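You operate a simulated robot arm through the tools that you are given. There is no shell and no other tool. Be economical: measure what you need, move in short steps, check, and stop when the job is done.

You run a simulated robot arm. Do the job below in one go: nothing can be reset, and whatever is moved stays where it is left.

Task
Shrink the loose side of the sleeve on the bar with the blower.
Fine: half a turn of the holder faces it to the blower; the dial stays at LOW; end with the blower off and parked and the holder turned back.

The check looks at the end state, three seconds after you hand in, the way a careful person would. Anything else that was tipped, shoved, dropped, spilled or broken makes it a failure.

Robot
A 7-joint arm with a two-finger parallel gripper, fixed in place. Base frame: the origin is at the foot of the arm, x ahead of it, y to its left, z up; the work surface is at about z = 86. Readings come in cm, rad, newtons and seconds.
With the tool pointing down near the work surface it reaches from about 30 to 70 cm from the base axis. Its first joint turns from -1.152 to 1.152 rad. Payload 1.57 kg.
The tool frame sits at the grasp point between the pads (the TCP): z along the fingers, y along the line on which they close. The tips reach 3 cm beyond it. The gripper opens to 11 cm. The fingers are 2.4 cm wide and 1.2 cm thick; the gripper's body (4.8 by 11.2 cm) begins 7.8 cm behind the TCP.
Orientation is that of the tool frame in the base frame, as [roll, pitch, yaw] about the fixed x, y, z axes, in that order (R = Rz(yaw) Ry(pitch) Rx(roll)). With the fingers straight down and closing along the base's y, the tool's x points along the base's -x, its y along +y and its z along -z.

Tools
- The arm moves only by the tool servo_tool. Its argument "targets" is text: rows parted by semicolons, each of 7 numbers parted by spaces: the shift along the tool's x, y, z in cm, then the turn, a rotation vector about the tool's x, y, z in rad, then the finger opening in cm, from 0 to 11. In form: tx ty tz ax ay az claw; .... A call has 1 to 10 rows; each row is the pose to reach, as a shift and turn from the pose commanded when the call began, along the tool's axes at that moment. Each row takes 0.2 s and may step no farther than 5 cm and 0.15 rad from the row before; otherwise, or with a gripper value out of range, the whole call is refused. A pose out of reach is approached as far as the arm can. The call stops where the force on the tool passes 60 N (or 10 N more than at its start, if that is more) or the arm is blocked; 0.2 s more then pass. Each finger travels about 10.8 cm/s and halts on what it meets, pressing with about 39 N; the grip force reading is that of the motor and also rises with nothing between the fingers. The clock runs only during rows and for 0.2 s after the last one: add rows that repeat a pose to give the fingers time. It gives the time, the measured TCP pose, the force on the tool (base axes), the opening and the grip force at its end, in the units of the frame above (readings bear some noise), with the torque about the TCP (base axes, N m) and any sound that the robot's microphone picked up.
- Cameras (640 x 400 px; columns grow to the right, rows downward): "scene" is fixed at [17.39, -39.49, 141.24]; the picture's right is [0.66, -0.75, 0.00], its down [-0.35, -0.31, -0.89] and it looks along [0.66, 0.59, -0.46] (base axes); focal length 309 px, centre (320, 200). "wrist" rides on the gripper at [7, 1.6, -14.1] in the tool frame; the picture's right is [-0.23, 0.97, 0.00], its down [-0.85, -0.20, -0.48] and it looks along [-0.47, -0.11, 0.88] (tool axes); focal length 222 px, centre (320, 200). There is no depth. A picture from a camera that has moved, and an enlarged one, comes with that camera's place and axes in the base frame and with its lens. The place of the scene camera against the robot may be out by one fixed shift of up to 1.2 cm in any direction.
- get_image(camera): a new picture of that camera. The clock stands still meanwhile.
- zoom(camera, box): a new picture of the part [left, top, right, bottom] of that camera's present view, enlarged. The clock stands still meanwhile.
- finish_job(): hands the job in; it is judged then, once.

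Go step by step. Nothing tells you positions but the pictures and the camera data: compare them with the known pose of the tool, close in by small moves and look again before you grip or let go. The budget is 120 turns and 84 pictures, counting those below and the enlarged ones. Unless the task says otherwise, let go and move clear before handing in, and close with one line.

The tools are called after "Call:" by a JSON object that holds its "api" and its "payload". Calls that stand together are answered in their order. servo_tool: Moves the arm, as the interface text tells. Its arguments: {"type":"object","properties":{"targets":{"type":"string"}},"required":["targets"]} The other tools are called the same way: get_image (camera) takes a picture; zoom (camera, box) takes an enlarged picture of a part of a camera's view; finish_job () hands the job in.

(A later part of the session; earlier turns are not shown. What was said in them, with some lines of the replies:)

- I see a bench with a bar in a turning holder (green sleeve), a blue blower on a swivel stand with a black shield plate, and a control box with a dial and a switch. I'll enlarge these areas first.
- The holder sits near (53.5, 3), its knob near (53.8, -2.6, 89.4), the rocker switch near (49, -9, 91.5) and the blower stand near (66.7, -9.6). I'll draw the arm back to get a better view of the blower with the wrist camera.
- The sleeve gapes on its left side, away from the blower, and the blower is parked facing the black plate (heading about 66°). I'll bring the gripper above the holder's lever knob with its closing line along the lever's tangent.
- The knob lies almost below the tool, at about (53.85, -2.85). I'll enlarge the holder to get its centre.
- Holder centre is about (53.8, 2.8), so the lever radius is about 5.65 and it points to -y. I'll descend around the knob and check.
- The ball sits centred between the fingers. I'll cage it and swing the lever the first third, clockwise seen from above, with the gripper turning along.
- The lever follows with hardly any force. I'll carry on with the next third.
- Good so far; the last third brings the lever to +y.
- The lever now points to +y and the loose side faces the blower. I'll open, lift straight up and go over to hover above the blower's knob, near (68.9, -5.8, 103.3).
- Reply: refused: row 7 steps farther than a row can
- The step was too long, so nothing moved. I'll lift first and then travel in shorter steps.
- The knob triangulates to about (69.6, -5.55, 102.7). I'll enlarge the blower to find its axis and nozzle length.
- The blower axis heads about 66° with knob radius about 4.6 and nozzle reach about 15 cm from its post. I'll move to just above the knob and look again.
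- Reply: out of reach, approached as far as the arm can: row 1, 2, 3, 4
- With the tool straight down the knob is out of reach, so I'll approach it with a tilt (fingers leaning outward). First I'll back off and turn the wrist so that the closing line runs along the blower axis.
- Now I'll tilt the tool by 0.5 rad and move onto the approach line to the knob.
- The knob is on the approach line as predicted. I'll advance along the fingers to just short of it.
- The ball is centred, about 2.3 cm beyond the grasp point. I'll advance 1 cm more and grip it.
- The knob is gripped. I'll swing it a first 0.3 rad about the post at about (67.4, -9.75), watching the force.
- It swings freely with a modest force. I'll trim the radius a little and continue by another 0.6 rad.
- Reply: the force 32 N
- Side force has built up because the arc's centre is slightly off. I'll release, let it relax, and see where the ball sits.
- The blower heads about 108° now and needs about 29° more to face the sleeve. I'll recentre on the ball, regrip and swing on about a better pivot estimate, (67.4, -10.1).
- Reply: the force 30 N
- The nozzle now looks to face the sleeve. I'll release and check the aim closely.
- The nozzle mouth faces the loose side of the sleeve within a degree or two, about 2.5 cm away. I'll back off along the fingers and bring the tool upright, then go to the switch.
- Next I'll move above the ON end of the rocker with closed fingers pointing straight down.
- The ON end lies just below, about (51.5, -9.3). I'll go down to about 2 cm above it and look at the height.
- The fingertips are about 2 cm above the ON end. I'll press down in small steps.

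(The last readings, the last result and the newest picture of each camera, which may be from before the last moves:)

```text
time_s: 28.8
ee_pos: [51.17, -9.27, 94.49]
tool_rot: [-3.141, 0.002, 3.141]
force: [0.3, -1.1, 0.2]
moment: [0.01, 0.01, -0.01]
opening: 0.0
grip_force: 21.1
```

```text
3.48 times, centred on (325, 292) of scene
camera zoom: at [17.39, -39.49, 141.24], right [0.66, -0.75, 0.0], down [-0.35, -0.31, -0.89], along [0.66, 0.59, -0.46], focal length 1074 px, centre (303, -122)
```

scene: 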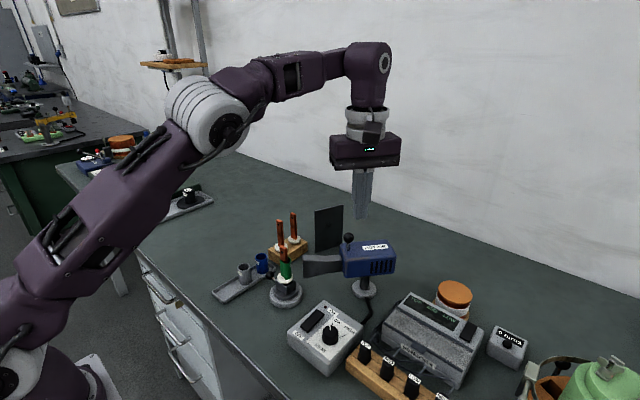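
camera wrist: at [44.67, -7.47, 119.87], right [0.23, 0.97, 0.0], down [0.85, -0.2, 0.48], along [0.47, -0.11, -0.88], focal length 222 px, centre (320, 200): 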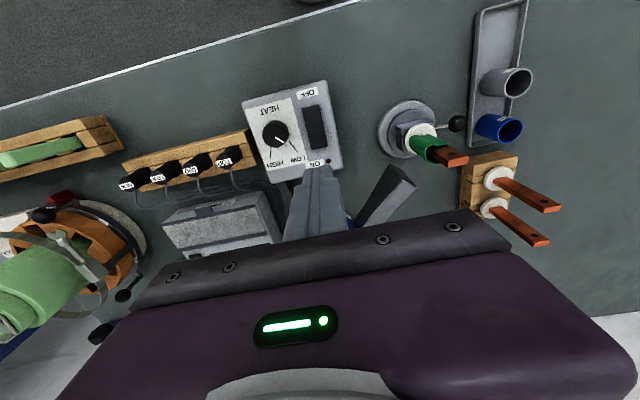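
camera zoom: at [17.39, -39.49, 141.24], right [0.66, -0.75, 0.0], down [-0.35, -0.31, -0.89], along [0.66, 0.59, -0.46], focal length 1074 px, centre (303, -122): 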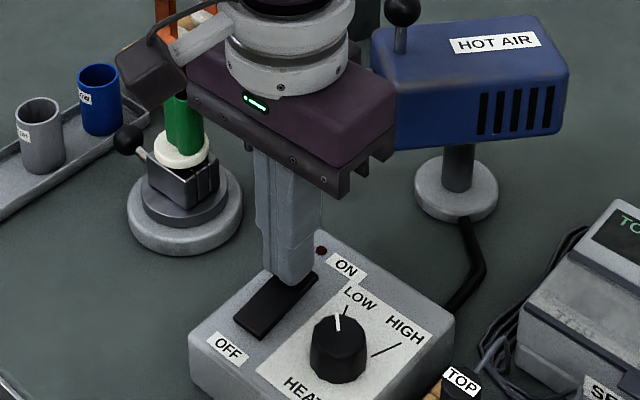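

No contact yet; I'll press on in small steps.

Call:
{"api": "servo_tool", "payload": {"targets": "0 0 0.25 0 0 0 0; 0 0 0.5 0 0 0 0; 0 0 0.75 0 0 0 0"}}

```text
time_s: 29.6
ee_pos: [51.26, -9.21, 93.81]
tool_rot: [-3.14, 0.003, 3.138]
force: [-1.8, 0.6, 25.2]
moment: [-0.02, 0.34, -0.09]
opening: 0.0
grip_force: 20.8
```

Contact at 25 N; I'll check whether it clicked on.

Call:
{"api": "zoom", "payload": {"camera": "scene", "box": [265, 235, 385, 350]}}

```text
3.48 times, centred on (325, 292) of scene
camera zoom: at [17.35, -39.48, 141.25], right [0.66, -0.75, 0.0], down [-0.35, -0.31, -0.89], along [0.66, 0.59, -0.46], focal length 1074 px, centre (303, -122)
```

zoom: 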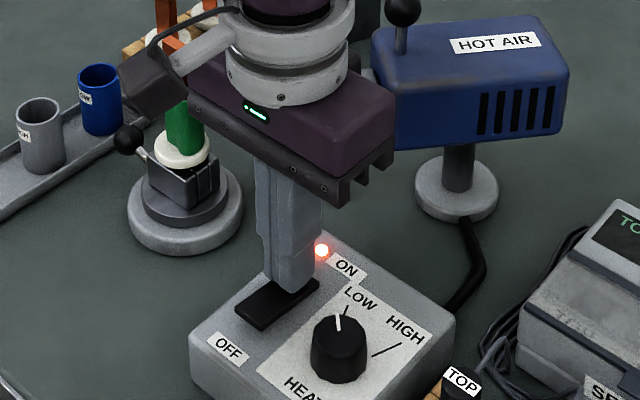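

The lamp is lit: the blower is on. I'll lift off and hover above the OFF end, watching the sleeve with the wrist camera.

Call:
{"api": "servo_tool", "payload": {"targets": "0 0 -2.5 0 0 0 0; 3 0 -3.5 0 0 0 0"}}

Call:
{"api": "zoom", "payload": {"camera": "wrist", "box": [330, 80, 560, 240]}}

Call:
{"api": "zoom", "payload": {"camera": "scene", "box": [255, 225, 375, 330]}}

```text
time_s: 30.2
ee_pos: [48.04, -8.99, 97.16]
tool_rot: [3.14, 0.003, 3.139]
force: [-0.2, 0.1, 0.1]
moment: [0.0, 0.01, -0.02]
opening: 0.0
grip_force: 21.2
```

```text
2.50 times, centred on (445, 160) of wrist
camera zoom: at [41.02, -7.36, 111.53], right [0.23, 0.97, 0.0], down [0.85, -0.2, 0.48], along [0.47, -0.11, -0.88], focal length 555 px, centre (8, 300)
```

zoom: 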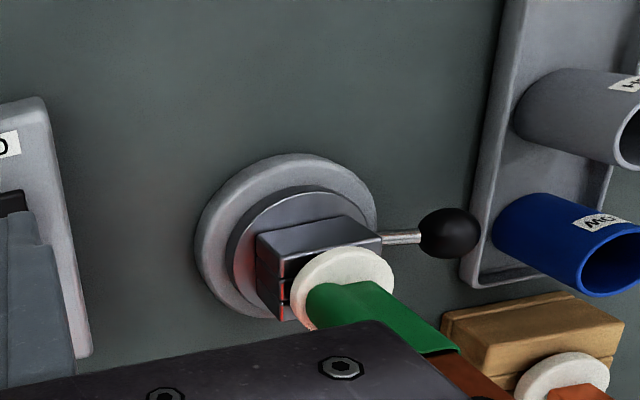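

```text
3.81 times, centred on (315, 278) of scene
camera zoom: at [17.39, -39.49, 141.24], right [0.66, -0.75, 0.0], down [-0.35, -0.31, -0.89], along [0.66, 0.59, -0.46], focal length 1176 px, centre (339, -95)
```

zoom: 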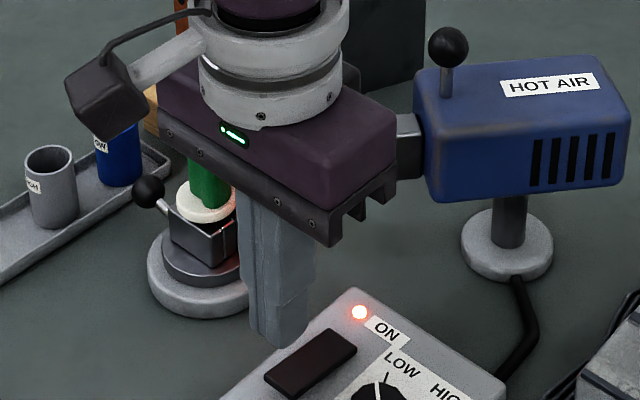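

A red glow shows the hot air reaching the sleeve. I'll rise a little for a clear view.

Call:
{"api": "servo_tool", "payload": {"targets": "0 0 -4.5 0 0 0 0; 0 0 -9 0 0 0 0"}}

Call:
{"api": "zoom", "payload": {"camera": "wrist", "box": [330, 80, 530, 240]}}

Call:
{"api": "zoom", "payload": {"camera": "scene", "box": [265, 235, 335, 305]}}

```text
time_s: 30.8
ee_pos: [48.19, -9.07, 106.56]
tool_rot: [3.142, -0.001, 3.141]
force: [-0.6, -0.7, -0.2]
moment: [0.0, -0.02, 0.0]
opening: 0.02
grip_force: 20.9
```

```text
2.50 times, centred on (430, 160) of wrist
camera zoom: at [41.11, -7.47, 120.73], right [0.23, 0.97, 0.0], down [0.85, -0.2, 0.48], along [0.47, -0.11, -0.88], focal length 555 px, centre (45, 300)
```

zoom: 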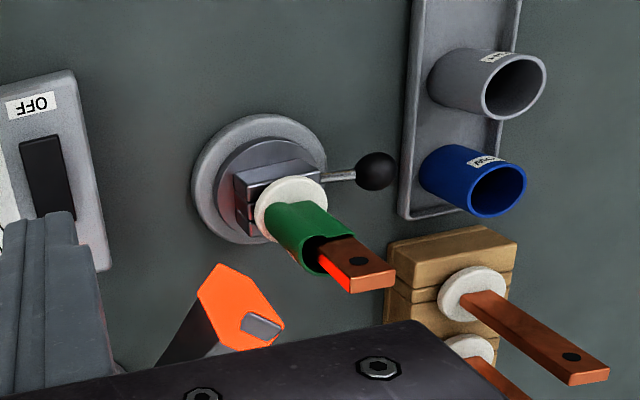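

```text
5.71 times, centred on (300, 270) of scene
camera zoom: at [17.39, -39.49, 141.24], right [0.66, -0.75, 0.0], down [-0.35, -0.31, -0.89], along [0.66, 0.59, -0.46], focal length 1765 px, centre (434, -200)
```

zoom: 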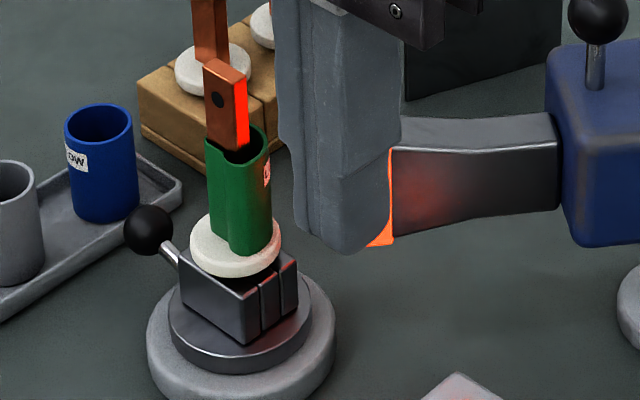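

The loose side is in the hot air, mouth glowing. I'll wait about 2 s and look again.

Call:
{"api": "servo_tool", "payload": {"targets": "0 0 0 0 0 0 0; 0 0 0 0 0 0 0; 0 0 0 0 0 0 0; 0 0 0 0 0 0 0; 0 0 0 0 0 0 0; 0 0 0 0 0 0 0; 0 0 0 0 0 0 0; 0 0 0 0 0 0 0"}}

Call:
{"api": "zoom", "payload": {"camera": "wrist", "box": [330, 80, 530, 240]}}

```text
time_s: 32.6
ee_pos: [48.2, -9.15, 106.47]
tool_rot: [3.141, 0.002, 3.139]
force: [0.3, 0.4, -0.7]
moment: [0.0, 0.07, -0.02]
opening: 0.0
grip_force: 20.9
```

```text
2.50 times, centred on (430, 160) of wrist
camera zoom: at [41.13, -7.47, 120.68], right [0.23, 0.97, 0.0], down [0.85, -0.2, 0.48], along [0.47, -0.11, -0.88], focal length 555 px, centre (45, 300)
```

zoom: 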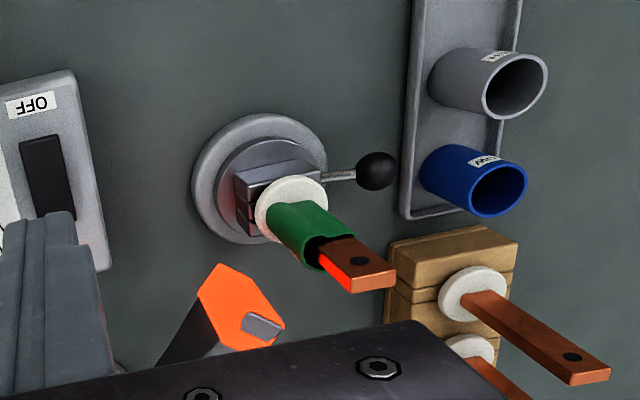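

The gap may have narrowed slightly. I'll wait another 2 s.

Call:
{"api": "servo_tool", "payload": {"targets": "0 0 0 0 0 0 0; 0 0 0 0 0 0 0; 0 0 0 0 0 0 0; 0 0 0 0 0 0 0; 0 0 0 0 0 0 0; 0 0 0 0 0 0 0; 0 0 0 0 0 0 0; 0 0 0 0 0 0 0"}}

Call:
{"api": "zoom", "payload": {"camera": "wrist", "box": [400, 130, 480, 210]}}

```text
time_s: 34.4
ee_pos: [48.27, -9.17, 106.37]
tool_rot: [3.14, 0.001, 3.14]
force: [0.0, 0.8, 0.8]
moment: [0.01, 0.03, 0.02]
opening: 0.0
grip_force: 21.3
```

```text
5.00 times, centred on (440, 170) of wrist
camera zoom: at [41.13, -7.47, 120.68], right [0.23, 0.97, 0.0], down [0.85, -0.2, 0.48], along [0.47, -0.11, -0.88], focal length 1111 px, centre (-280, 350)
```

zoom: 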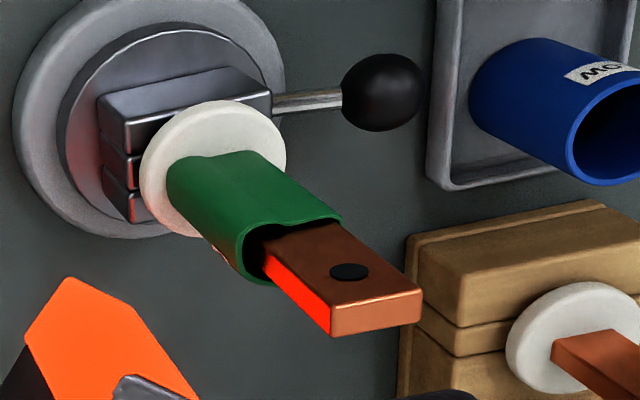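

The sleeve is drawing in but a gap remains. I'll wait 2 s more.

Call:
{"api": "servo_tool", "payload": {"targets": "0 0 0 0 0 0 0; 0 0 0 0 0 0 0; 0 0 0 0 0 0 0; 0 0 0 0 0 0 0; 0 0 0 0 0 0 0; 0 0 0 0 0 0 0; 0 0 0 0 0 0 0; 0 0 0 0 0 0 0"}}

Call:
{"api": "zoom", "payload": {"camera": "wrist", "box": [400, 130, 480, 210]}}

```text
time_s: 36.2
ee_pos: [48.2, -9.18, 106.5]
tool_rot: [-3.141, 0.001, 3.14]
force: [-1.0, -1.2, 0.0]
moment: [0.01, 0.02, 0.0]
opening: 0.0
grip_force: 20.7
```

```text
5.00 times, centred on (440, 170) of wrist
camera zoom: at [41.13, -7.47, 120.68], right [0.23, 0.97, 0.0], down [0.85, -0.2, 0.48], along [0.47, -0.11, -0.88], focal length 1111 px, centre (-280, 350)
```

zoom: 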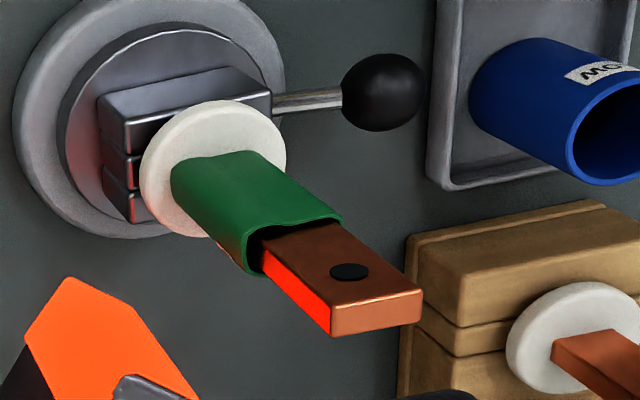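

Nearly snug now. I'll give it just over a second more.

Call:
{"api": "servo_tool", "payload": {"targets": "0 0 0 0 0 0 0; 0 0 0 0 0 0 0; 0 0 0 0 0 0 0; 0 0 0 0 0 0 0; 0 0 0 0 0 0 0; 0 0 0 0 0 0 0"}}

Call:
{"api": "zoom", "payload": {"camera": "wrist", "box": [400, 130, 480, 210]}}

```text
time_s: 37.6
ee_pos: [48.18, -9.18, 106.54]
tool_rot: [3.141, 0.002, 3.14]
force: [0.8, 0.4, 0.4]
moment: [-0.01, 0.0, 0.02]
opening: 0.01
grip_force: 21.3
```

```text
5.00 times, centred on (440, 170) of wrist
camera zoom: at [41.13, -7.47, 120.68], right [0.23, 0.97, 0.0], down [0.85, -0.2, 0.48], along [0.47, -0.11, -0.88], focal length 1111 px, centre (-280, 350)
```

zoom: 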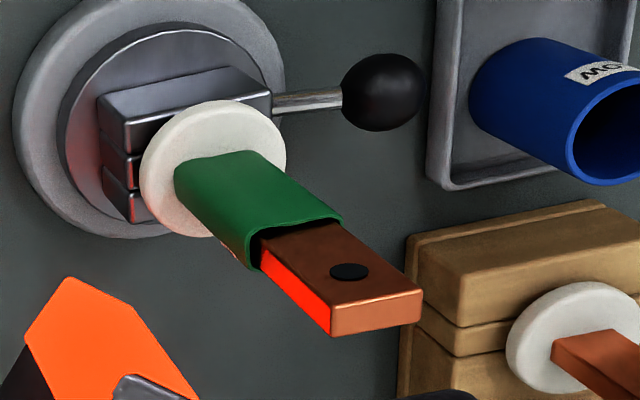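

Only a sliver of gap remains. One more short wait.

Call:
{"api": "servo_tool", "payload": {"targets": "0 0 0 0 0 0 0; 0 0 0 0 0 0 0; 0 0 0 0 0 0 0; 0 0 0 0 0 0 0; 0 0 0 0 0 0 0; 0 0 0 0 0 0 0"}}

Call:
{"api": "zoom", "payload": {"camera": "wrist", "box": [400, 130, 480, 210]}}

```text
time_s: 39.0
ee_pos: [48.13, -9.17, 106.45]
tool_rot: [-3.141, 0.003, 3.141]
force: [-0.4, 0.4, 0.4]
moment: [0.01, 0.01, 0.0]
opening: 0.0
grip_force: 21.1
```

```text
5.00 times, centred on (440, 170) of wrist
camera zoom: at [41.13, -7.47, 120.68], right [0.23, 0.97, 0.0], down [0.85, -0.2, 0.48], along [0.47, -0.11, -0.88], focal length 1111 px, centre (-280, 350)
```

zoom: 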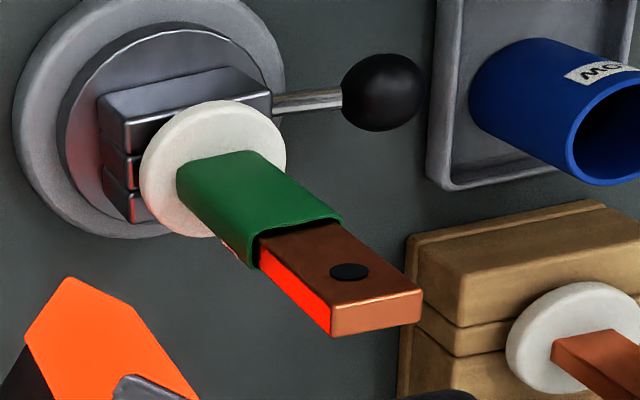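

It's practically snug, and the descent adds about a second. I'll go down now and press OFF.

Call:
{"api": "servo_tool", "payload": {"targets": "0 0 4.5 0 0 0 0; 0 0 9 0 0 0 0; 0 0 11 0 0 0 0; 0 0 11.7 0 0 0 0; 0 0 12.1 0 0 0 0; 0 0 12.45 0 0 0 0; 0 0 12.75 0 0 0 0"}}

Call:
{"api": "zoom", "payload": {"camera": "scene", "box": [255, 225, 385, 350]}}

```text
time_s: 40.7
ee_pos: [48.38, -9.2, 93.74]
tool_rot: [-3.14, 0.002, 3.14]
force: [-10.0, 2.2, 16.9]
moment: [0.06, 0.08, 0.04]
opening: 0.0
grip_force: 21.7
stopped in row 7: the force on the tool passed its limit at 64 N (the readings are from after the stop); the commanded pose is now the measured one
```

```text
3.20 times, centred on (320, 288) of scene
camera zoom: at [17.34, -39.48, 141.25], right [0.66, -0.75, 0.0], down [-0.35, -0.31, -0.89], along [0.66, 0.59, -0.46], focal length 988 px, centre (320, -80)
```

zoom: 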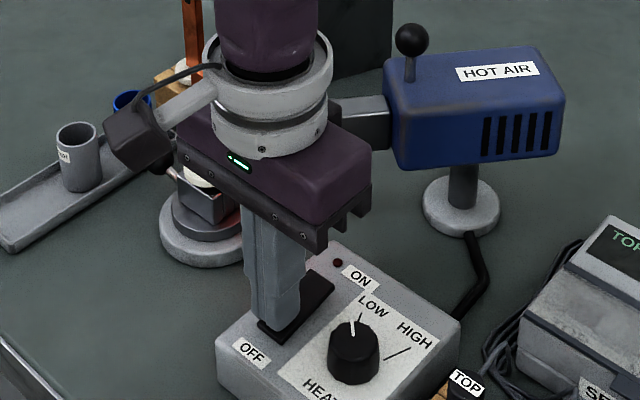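

The lamp is out and the blower is off. I'll lift and inspect the sleeve.

Call:
{"api": "servo_tool", "payload": {"targets": "0 0 -3 0 0 0 0; 0 0 -7.9 0 0 0 0; 0 0 -12.7 0 0 0 0"}}

Call:
{"api": "zoom", "payload": {"camera": "wrist", "box": [400, 130, 480, 210]}}

Call:
{"api": "zoom", "payload": {"camera": "scene", "box": [255, 235, 385, 350]}}

```text
time_s: 41.5
ee_pos: [48.69, -9.26, 106.47]
tool_rot: [-3.14, 0.005, 3.139]
force: [0.6, 0.4, 0.8]
moment: [-0.02, 0.01, 0.01]
opening: 0.0
grip_force: 21.8
```

```text
5.00 times, centred on (440, 170) of wrist
camera zoom: at [41.49, -7.5, 120.65], right [0.23, 0.97, 0.0], down [0.85, -0.2, 0.48], along [0.47, -0.11, -0.88], focal length 1111 px, centre (-280, 350)
```

zoom: 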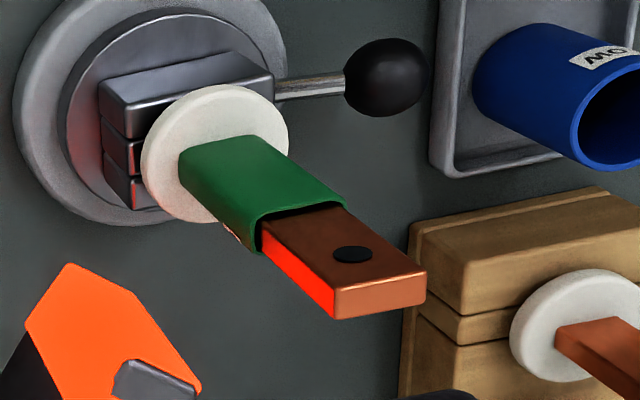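

```text
3.48 times, centred on (320, 292) of scene
camera zoom: at [17.39, -39.49, 141.24], right [0.66, -0.75, 0.0], down [-0.35, -0.31, -0.89], along [0.66, 0.59, -0.46], focal length 1074 px, centre (320, -122)
```

zoom: 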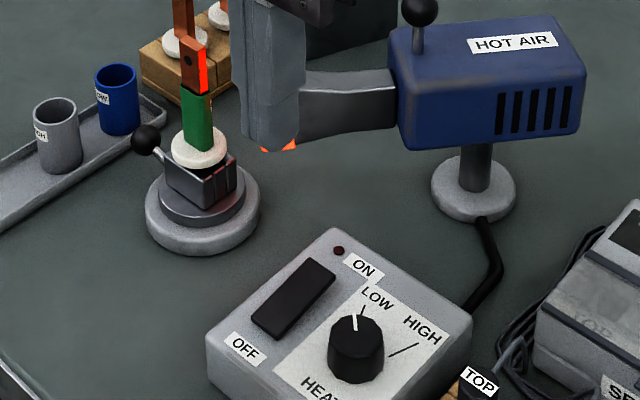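

The sleeve now hugs the bar, the switch is off and the dial is still at LOW. Next I'll go back to the blower knob to park it: raise, turn the wrist and return to the earlier approach pose.

Call:
{"api": "servo_tool", "payload": {"targets": "-1 -0.4 -3 0 0 -0.133 0; -3 -0.8 -5 0 0 -0.266 0; -5 -1.2 -7.3 0 0 -0.4 1; -7 -1.6 -7.3 0 0 -0.533 2; -9 -2 -7.3 0 0 -0.666 3; -10.5 -2.5 -7.3 0 0 -0.8 4; -11.8 -2.9 -7.3 0 0 -0.93 5"}}

Call:
{"api": "servo_tool", "payload": {"targets": "0 0 0 0 -0.125 0 5; 0 0 0 0 -0.25 0 5; 0 0 0 0 -0.375 0 5; 0 0 0 0 -0.5 0 5"}}

Call:
{"api": "get_image", "payload": {"camera": "wrist"}}

```text
time_s: 43.1
ee_pos: [60.14, -11.94, 113.94]
tool_rot: [-3.138, 0.003, -2.21]
force: [-0.1, -0.9, -0.3]
moment: [0.01, 0.05, -0.01]
opening: 5.02
grip_force: 0.0
```

```text
time_s: 44.1
ee_pos: [60.27, -12.05, 113.85]
tool_rot: [-3.136, 0.503, -2.208]
force: [-0.3, -0.3, -0.6]
moment: [0.05, -0.01, -0.02]
opening: 5.01
grip_force: 0.0
```

```text
24 pictures are left
camera wrist: at [51.06, -21.31, 122.94], right [-0.66, 0.74, 0.11], down [0.47, 0.3, 0.83], along [0.59, 0.6, -0.54], focal length 222 px, centre (320, 200)
```

wrist: 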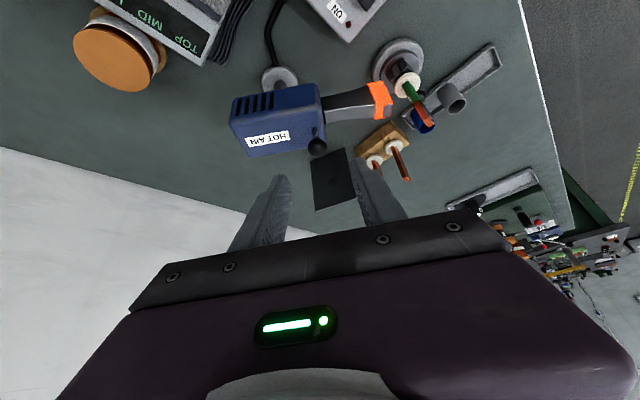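

The knob lies straight ahead, about 12.2 cm along the fingers and 0.3 cm to one side. I'll advance and grip it.

Call:
{"api": "servo_tool", "payload": {"targets": "0 -0.28 4 0 0 0 5; 0 -0.28 7.5 0 0 0 5; 0 -0.28 10 0 0 0 5; 0 -0.28 11.1 0 0 0 5; 0 -0.28 11.1 0 0 0 3; 0 -0.28 11.1 0 0 0 1.5; 0 -0.28 11.1 0 0 0 1.5"}}

Call:
{"api": "zoom", "payload": {"camera": "wrist", "box": [200, 40, 460, 240]}}

```text
time_s: 45.7
ee_pos: [63.75, -8.07, 104.04]
tool_rot: [-3.133, 0.5, -2.213]
force: [15.4, -4.5, -5.1]
moment: [0.06, -0.42, 0.02]
opening: 2.36
grip_force: 35.3
```

```text
2.00 times, centred on (330, 140) of wrist
camera zoom: at [54.59, -17.24, 113.18], right [-0.66, 0.74, 0.1], down [0.47, 0.3, 0.83], along [0.59, 0.6, -0.55], focal length 444 px, centre (300, 320)
```

zoom: 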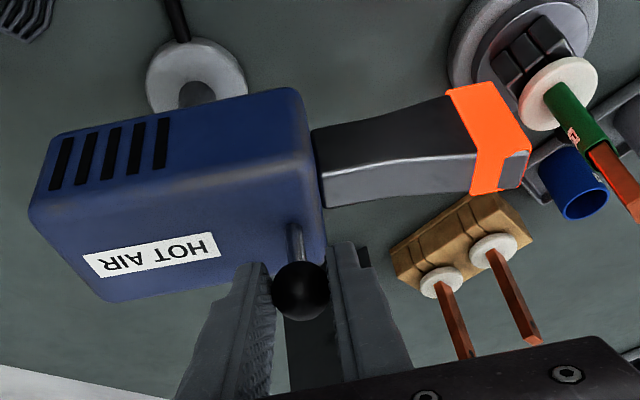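

The knob is gripped again. I'll swing it back clockwise by 0.6 rad about a refined pivot, (67.7, -9.7).

Call:
{"api": "servo_tool", "payload": {"targets": "-0.276 0.055 0.151 0.036 0 0.066 1.5; -0.553 0.111 0.302 0.072 0 0.132 1.5; -0.834 0.12 0.455 0.108 0 0.197 1.5; -1.115 0.127 0.609 0.144 0 0.263 1.5; -1.393 0.09 0.761 0.18 0 0.329 1.5; -1.672 0.048 0.914 0.216 0 0.395 1.5; -1.943 -0.04 1.061 0.251 0 0.461 1.5; -2.213 -0.127 1.209 0.287 0 0.527 1.5"}}

```text
time_s: 47.5
ee_pos: [65.38, -5.94, 104.07]
tool_rot: [-3.14, 0.503, -2.813]
force: [6.0, -10.9, 7.1]
moment: [-0.36, 0.26, 0.04]
opening: 2.34
grip_force: 36.0
```

Force is low. I'll continue another 0.6 rad.

Call:
{"api": "servo_tool", "payload": {"targets": "-0.28 0.04 0.153 0.036 0 0.066 1.5; -0.56 0.078 0.306 0.072 0 0.132 1.5; -0.844 0.07 0.46 0.108 0 0.197 1.5; -1.127 0.059 0.615 0.144 0 0.263 1.5; -1.41 0.002 0.769 0.18 0 0.329 1.5; -1.691 -0.055 0.923 0.216 0 0.395 1.5; -1.963 -0.16 1.072 0.251 0 0.461 1.5; -2.235 -0.266 1.22 0.287 0 0.527 1.5"}}

Call:
{"api": "zoom", "payload": {"camera": "scene", "box": [200, 190, 420, 328]}}

```text
time_s: 49.3
ee_pos: [67.78, -5.29, 104.04]
tool_rot: [3.135, 0.502, 2.87]
force: [5.5, 23.4, 2.4]
moment: [0.33, 0.19, 0.35]
opening: 2.34
grip_force: 35.5
```

```text
2.90 times, centred on (310, 259) of scene
camera zoom: at [17.4, -39.42, 141.26], right [0.66, -0.75, 0.0], down [-0.35, -0.31, -0.89], along [0.66, 0.59, -0.46], focal length 895 px, centre (349, 29)
```

zoom: 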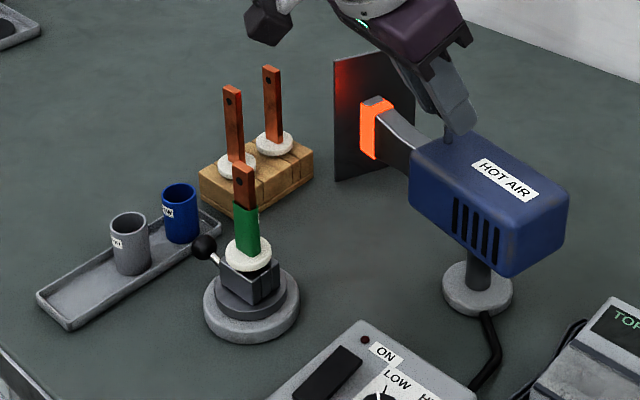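

About 11° are left to the parked heading. I'll finish to the pose at which I first gripped the knob (68.7, -5.36, yaw 2.67).

Call:
{"api": "servo_tool", "payload": {"targets": "-0.26 0.25 0.142 0.032 0 0.059 1.5; -0.52 0.42 0.284 0.064 0 0.117 1.5; -0.78 0.538 0.426 0.096 0 0.176 1.5; -0.78 0.538 0.426 0.096 0 0.176 1.5"}}

Call:
{"api": "servo_tool", "payload": {"targets": "0 0 0 0 0 0 3.4; 0 0 0 0 0 0 5"}}

Call:
{"api": "zoom", "payload": {"camera": "scene", "box": [200, 190, 420, 328]}}

```text
time_s: 50.3
ee_pos: [68.74, -5.17, 104.14]
tool_rot: [-3.141, 0.504, 2.67]
force: [-2.1, 13.2, 5.7]
moment: [-0.02, 0.09, 0.21]
opening: 2.35
grip_force: 35.8
```

```text
time_s: 50.9
ee_pos: [68.77, -5.37, 104.05]
tool_rot: [3.14, 0.504, 2.67]
force: [-0.5, 0.3, -0.1]
moment: [0.0, -0.01, 0.0]
opening: 4.99
grip_force: 0.0
```

```text
2.90 times, centred on (310, 259) of scene
camera zoom: at [17.39, -39.49, 141.24], right [0.66, -0.75, 0.0], down [-0.35, -0.31, -0.89], along [0.66, 0.59, -0.46], focal length 895 px, centre (349, 29)
```

zoom: 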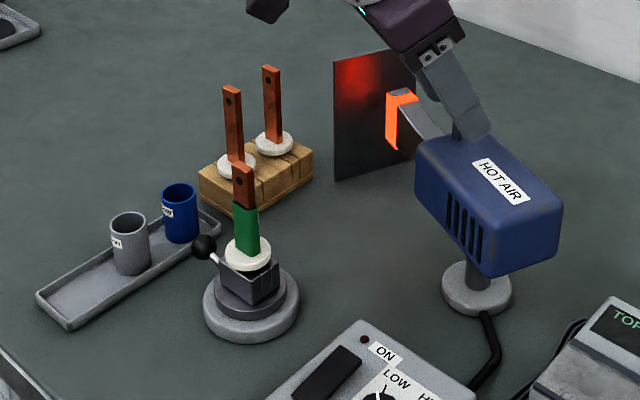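

The blower is back exactly in its parked pose, nozzle at the plate. I'll back off, come upright, and then head to the holder's lever.

Call:
{"api": "servo_tool", "payload": {"targets": "0 0 -1.5 0 0 0 5; 0 0 -5.5 0 0 0 5; 0 0 -10 0 0 0 5; 0 0 -12 0 0.125 0 5; 0 0 -13 0 0.25 0 5; 0 0 -13 0 0.375 0 5; 0 0 -13 0 0.5 0 5"}}

```text
time_s: 52.5
ee_pos: [63.16, -1.76, 115.3]
tool_rot: [-3.125, 0.038, 2.702]
force: [0.7, -0.4, 0.5]
moment: [-0.02, 0.02, 0.0]
opening: 5.02
grip_force: 0.0
out of reach, approached as far as the arm can: row 7
```

Nearly upright; I'll trim the residual tilt while moving toward the holder, then turn the wrist.

Call:
{"api": "servo_tool", "payload": {"targets": "3.2 1.3 0 -0.017 0.038 0 5; 6.4 2.6 0 -0.017 0.038 0 5; 9.5 3.8 0 -0.017 0.038 0 5"}}

Call:
{"api": "servo_tool", "payload": {"targets": "0 0 0 0 0 0.144 5; 0 0 0 0 0 0.288 5; 0 0 0 0 0 0.432 5; 0 0 0 0 0 0.576 5; 0 0 0 0 0 0.72 5; 0 0 0 0 0 0.864 5; 0 0 0 0 0 1.008 5; 0 0 0 0 0 1.152 5"}}

```text
time_s: 53.3
ee_pos: [56.28, 5.48, 115.38]
tool_rot: [3.124, -0.036, 2.671]
force: [-0.3, 0.9, 0.2]
moment: [0.01, -0.02, 0.01]
opening: 4.99
grip_force: 0.2
```

```text
time_s: 55.1
ee_pos: [56.38, 5.4, 115.5]
tool_rot: [-3.117, -0.031, 1.514]
force: [-0.4, 0.2, 0.1]
moment: [-0.01, 0.01, 0.0]
opening: 5.01
grip_force: 0.1
```

I'll remove the small tilt that remains and move above the lever knob at (53.9, 8.5).

Call:
{"api": "servo_tool", "payload": {"targets": "1.5 -1.3 2 -0.012 -0.015 0 5; 2.95 -2.65 5 -0.025 -0.031 0 5; 2.95 -2.65 9 -0.025 -0.031 0 5; 2.95 -2.65 9 -0.025 -0.031 0 5"}}

Call:
{"api": "zoom", "payload": {"camera": "wrist", "box": [240, 80, 440, 240]}}

```text
time_s: 56.1
ee_pos: [53.71, 8.61, 106.9]
tool_rot: [-3.142, 0.0, 1.52]
force: [-0.4, -0.5, -0.8]
moment: [-0.02, 0.02, -0.01]
opening: 5.0
grip_force: 0.0
```

```text
2.50 times, centred on (340, 160) of wrist
camera zoom: at [55.59, 15.52, 121.06], right [0.96, -0.28, 0.0], down [-0.24, -0.84, 0.48], along [-0.13, -0.46, -0.88], focal length 555 px, centre (270, 300)
```

zoom: 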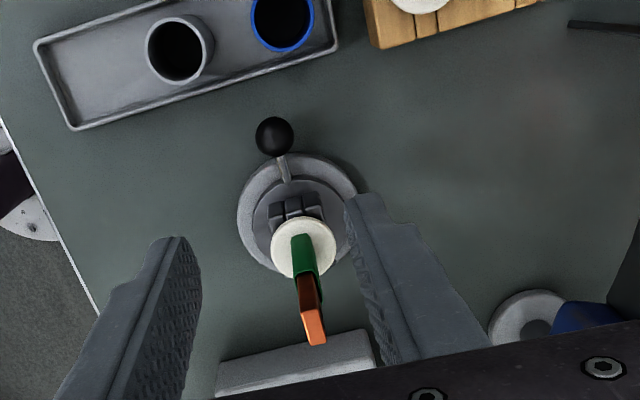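

The lever knob is right below, at about (54, 8.8). I'll go down around it and cage it.

Call:
{"api": "servo_tool", "payload": {"targets": "0 0.24 4.5 0 0 -0.05 5; 0 0.24 9 0 0 -0.05 5; 0 0.24 13 0 0 -0.05 5; 0 0.24 16.1 0 0 -0.05 5; 0 0.24 16.1 0 0 -0.05 3; 0 0.24 16.1 0 0 -0.05 2.5"}}

Call:
{"api": "get_image", "payload": {"camera": "wrist"}}

```text
time_s: 57.5
ee_pos: [54.03, 8.54, 90.62]
tool_rot: [-3.141, 0.0, 1.569]
force: [-0.4, 0.5, 0.2]
moment: [0.01, 0.01, 0.02]
opening: 2.5
grip_force: 0.0
```

```text
19 pictures are left
camera wrist: at [55.58, 15.55, 104.88], right [0.97, -0.23, 0.0], down [-0.2, -0.85, 0.48], along [-0.11, -0.47, -0.88], focal length 222 px, centre (320, 200)
```

wrist: 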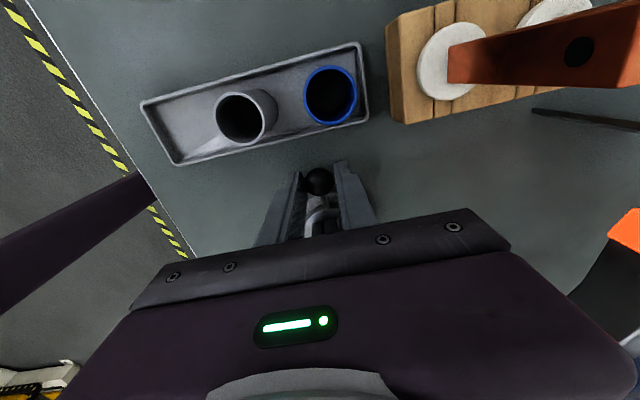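

The ball is caged. I'll swing the lever back the way it came, first third.

Call:
{"api": "servo_tool", "payload": {"targets": "-0.064 -0.846 0 0 0 -0.15 2.5; -0.253 -1.673 0 0 0 -0.3 2.5; -0.564 -2.462 0 0 0 -0.45 2.5; -0.989 -3.196 0 0 0 -0.6 2.5; -1.519 -3.858 0 0 0 -0.75 2.5; -2.142 -4.434 0 0 0 -0.9 2.5; -2.844 -4.91 0 0 0 -1.05 2.5"}}

Call:
{"api": "servo_tool", "payload": {"targets": "-0.064 -0.846 0 0 0 -0.15 2.5; -0.253 -1.673 0 0 0 -0.3 2.5; -0.564 -2.462 0 0 0 -0.45 2.5; -0.989 -3.196 0 0 0 -0.6 2.5; -1.519 -3.858 0 0 0 -0.75 2.5; -2.142 -4.434 0 0 0 -0.9 2.5; -2.844 -4.91 0 0 0 -1.05 2.5"}}

Call:
{"api": "zoom", "payload": {"camera": "scene", "box": [220, 200, 360, 320]}}

```text
time_s: 59.1
ee_pos: [49.03, 5.84, 90.39]
tool_rot: [3.141, -0.001, 2.621]
force: [-0.8, 1.0, -0.5]
moment: [-0.03, 0.02, 0.02]
opening: 2.49
grip_force: 0.4
```

```text
time_s: 60.7
ee_pos: [48.95, 0.14, 90.5]
tool_rot: [3.141, 0.002, -2.611]
force: [0.8, 0.7, 0.2]
moment: [-0.01, 0.0, 0.02]
opening: 2.53
grip_force: 0.1
```

```text
3.33 times, centred on (290, 260) of scene
camera zoom: at [17.39, -39.49, 141.24], right [0.66, -0.75, 0.0], down [-0.35, -0.31, -0.89], along [0.66, 0.59, -0.46], focal length 1029 px, centre (420, 0)
```

zoom: 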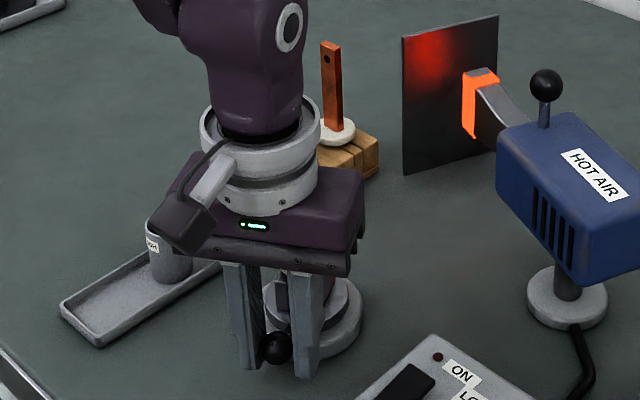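

The lever follows. Now the last third, with a touch of overtravel to take up the slack.

Call:
{"api": "servo_tool", "payload": {"targets": "-0.064 -0.846 0 0 0 -0.15 2.5; -0.253 -1.673 0 0 0 -0.3 2.5; -0.564 -2.462 0 0 0 -0.45 2.5; -0.989 -3.196 0 0 0 -0.6 2.5; -1.519 -3.858 0 0 0 -0.75 2.5; -2.142 -4.434 0 0 0 -0.9 2.5; -2.844 -4.91 0 0 0 -1.05 2.5; -2.98 -5.0 0 0 0 -1.07 2.5"}}

Call:
{"api": "servo_tool", "payload": {"targets": "0 0 0 0 0 0 4; 0 0 0 0 0 0 5; 0 0 -4 0 0 0 5; 0 0 -8.5 0 0 0 5; 0 0 -13 0 0 0 5; 0 0 -17.5 0 0 0 5"}}

Call:
{"api": "zoom", "payload": {"camera": "wrist", "box": [270, 110, 390, 230]}}

Call:
{"api": "zoom", "payload": {"camera": "scene", "box": [255, 235, 325, 310]}}

```text
time_s: 62.5
ee_pos: [54.02, -2.6, 90.51]
tool_rot: [-3.14, 0.0, -1.543]
force: [-0.3, 0.0, 0.3]
moment: [-0.03, -0.03, 0.04]
opening: 2.51
grip_force: 0.1
```

```text
time_s: 63.9
ee_pos: [54.06, -2.89, 107.98]
tool_rot: [-3.139, 0.001, -1.545]
force: [0.6, 0.2, 0.2]
moment: [-0.02, 0.02, 0.03]
opening: 5.0
grip_force: 0.0
```

```text
3.33 times, centred on (330, 170) of wrist
camera zoom: at [52.52, -9.81, 122.17], right [-0.98, 0.2, 0.0], down [0.18, 0.86, 0.48], along [0.1, 0.47, -0.88], focal length 740 px, centre (287, 300)
```

zoom: 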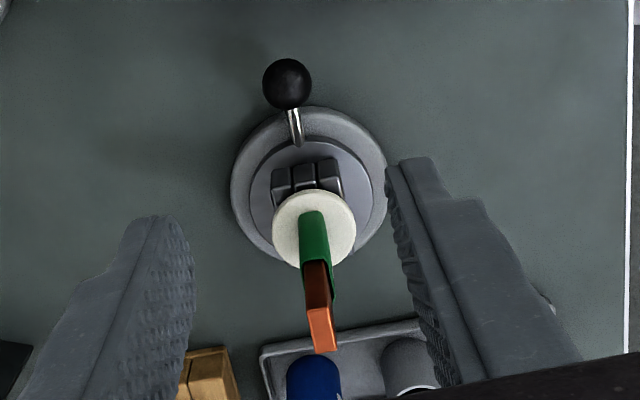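

```text
5.33 times, centred on (290, 272) of scene
camera zoom: at [17.39, -39.49, 141.24], right [0.66, -0.75, 0.0], down [-0.35, -0.31, -0.89], along [0.66, 0.59, -0.46], focal length 1647 px, centre (480, -187)
```

zoom: 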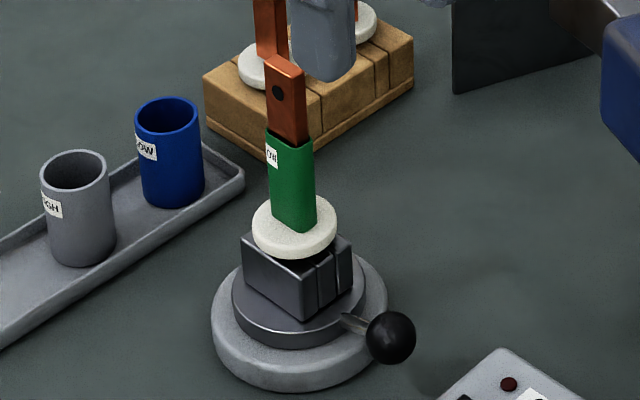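

The lever is exactly back at its first position and the sleeve hugs the bar on both sides. I'll move the arm clear and take one last look.

Call:
{"api": "servo_tool", "payload": {"targets": "0 0 -4 0 0 0 5; 0 4 -8 0 0 0 5; 0 8 -11 0 0 0 5; 0 11 -13 0 0 0 5"}}

Call:
{"api": "get_image", "payload": {"camera": "scene"}}

Call:
{"api": "zoom", "payload": {"camera": "scene", "box": [220, 200, 420, 380]}}

```text
refused: row 2 steps farther than a row can; nothing moved
```

```text
15 pictures are left
```

scene: 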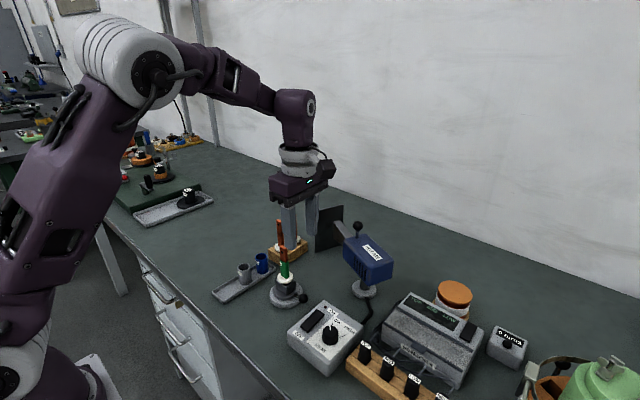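

```text
2.22 times, centred on (320, 290) of scene
camera zoom: at [17.39, -39.49, 141.24], right [0.66, -0.75, 0.0], down [-0.35, -0.31, -0.89], along [0.66, 0.59, -0.46], focal length 686 px, centre (320, 0)
```

zoom: 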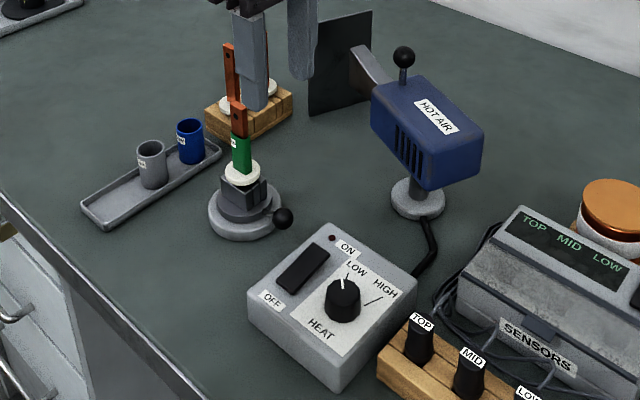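

Everything stands as it should and the nozzle has cooled. I'll raise the arm clear before handing in.

Call:
{"api": "servo_tool", "payload": {"targets": "0 0 -4 0 0 0 5; 0 2.5 -7 0 0 0 5; 0 6 -9 0 0 0 5; 0 10 -11 0 0 0 5"}}

```text
time_s: 64.9
ee_pos: [44.02, -2.79, 118.98]
tool_rot: [3.141, 0.001, -1.546]
force: [-1.0, -0.1, 1.1]
moment: [0.0, -0.03, -0.03]
opening: 4.99
grip_force: 0.1
```

The arm is clear, the blower is off and parked, the dial is at LOW, and the holder is turned back, so I'm handing in.

Call:
{"api": "finish_job", "payload": {}}

```text
The job is handed in.
```

The loose side of the sleeve is shrunk snug onto the bar. The blower is off and parked, the dial is still at LOW, the holder is turned back, and nothing else looked disturbed in the last pictures.
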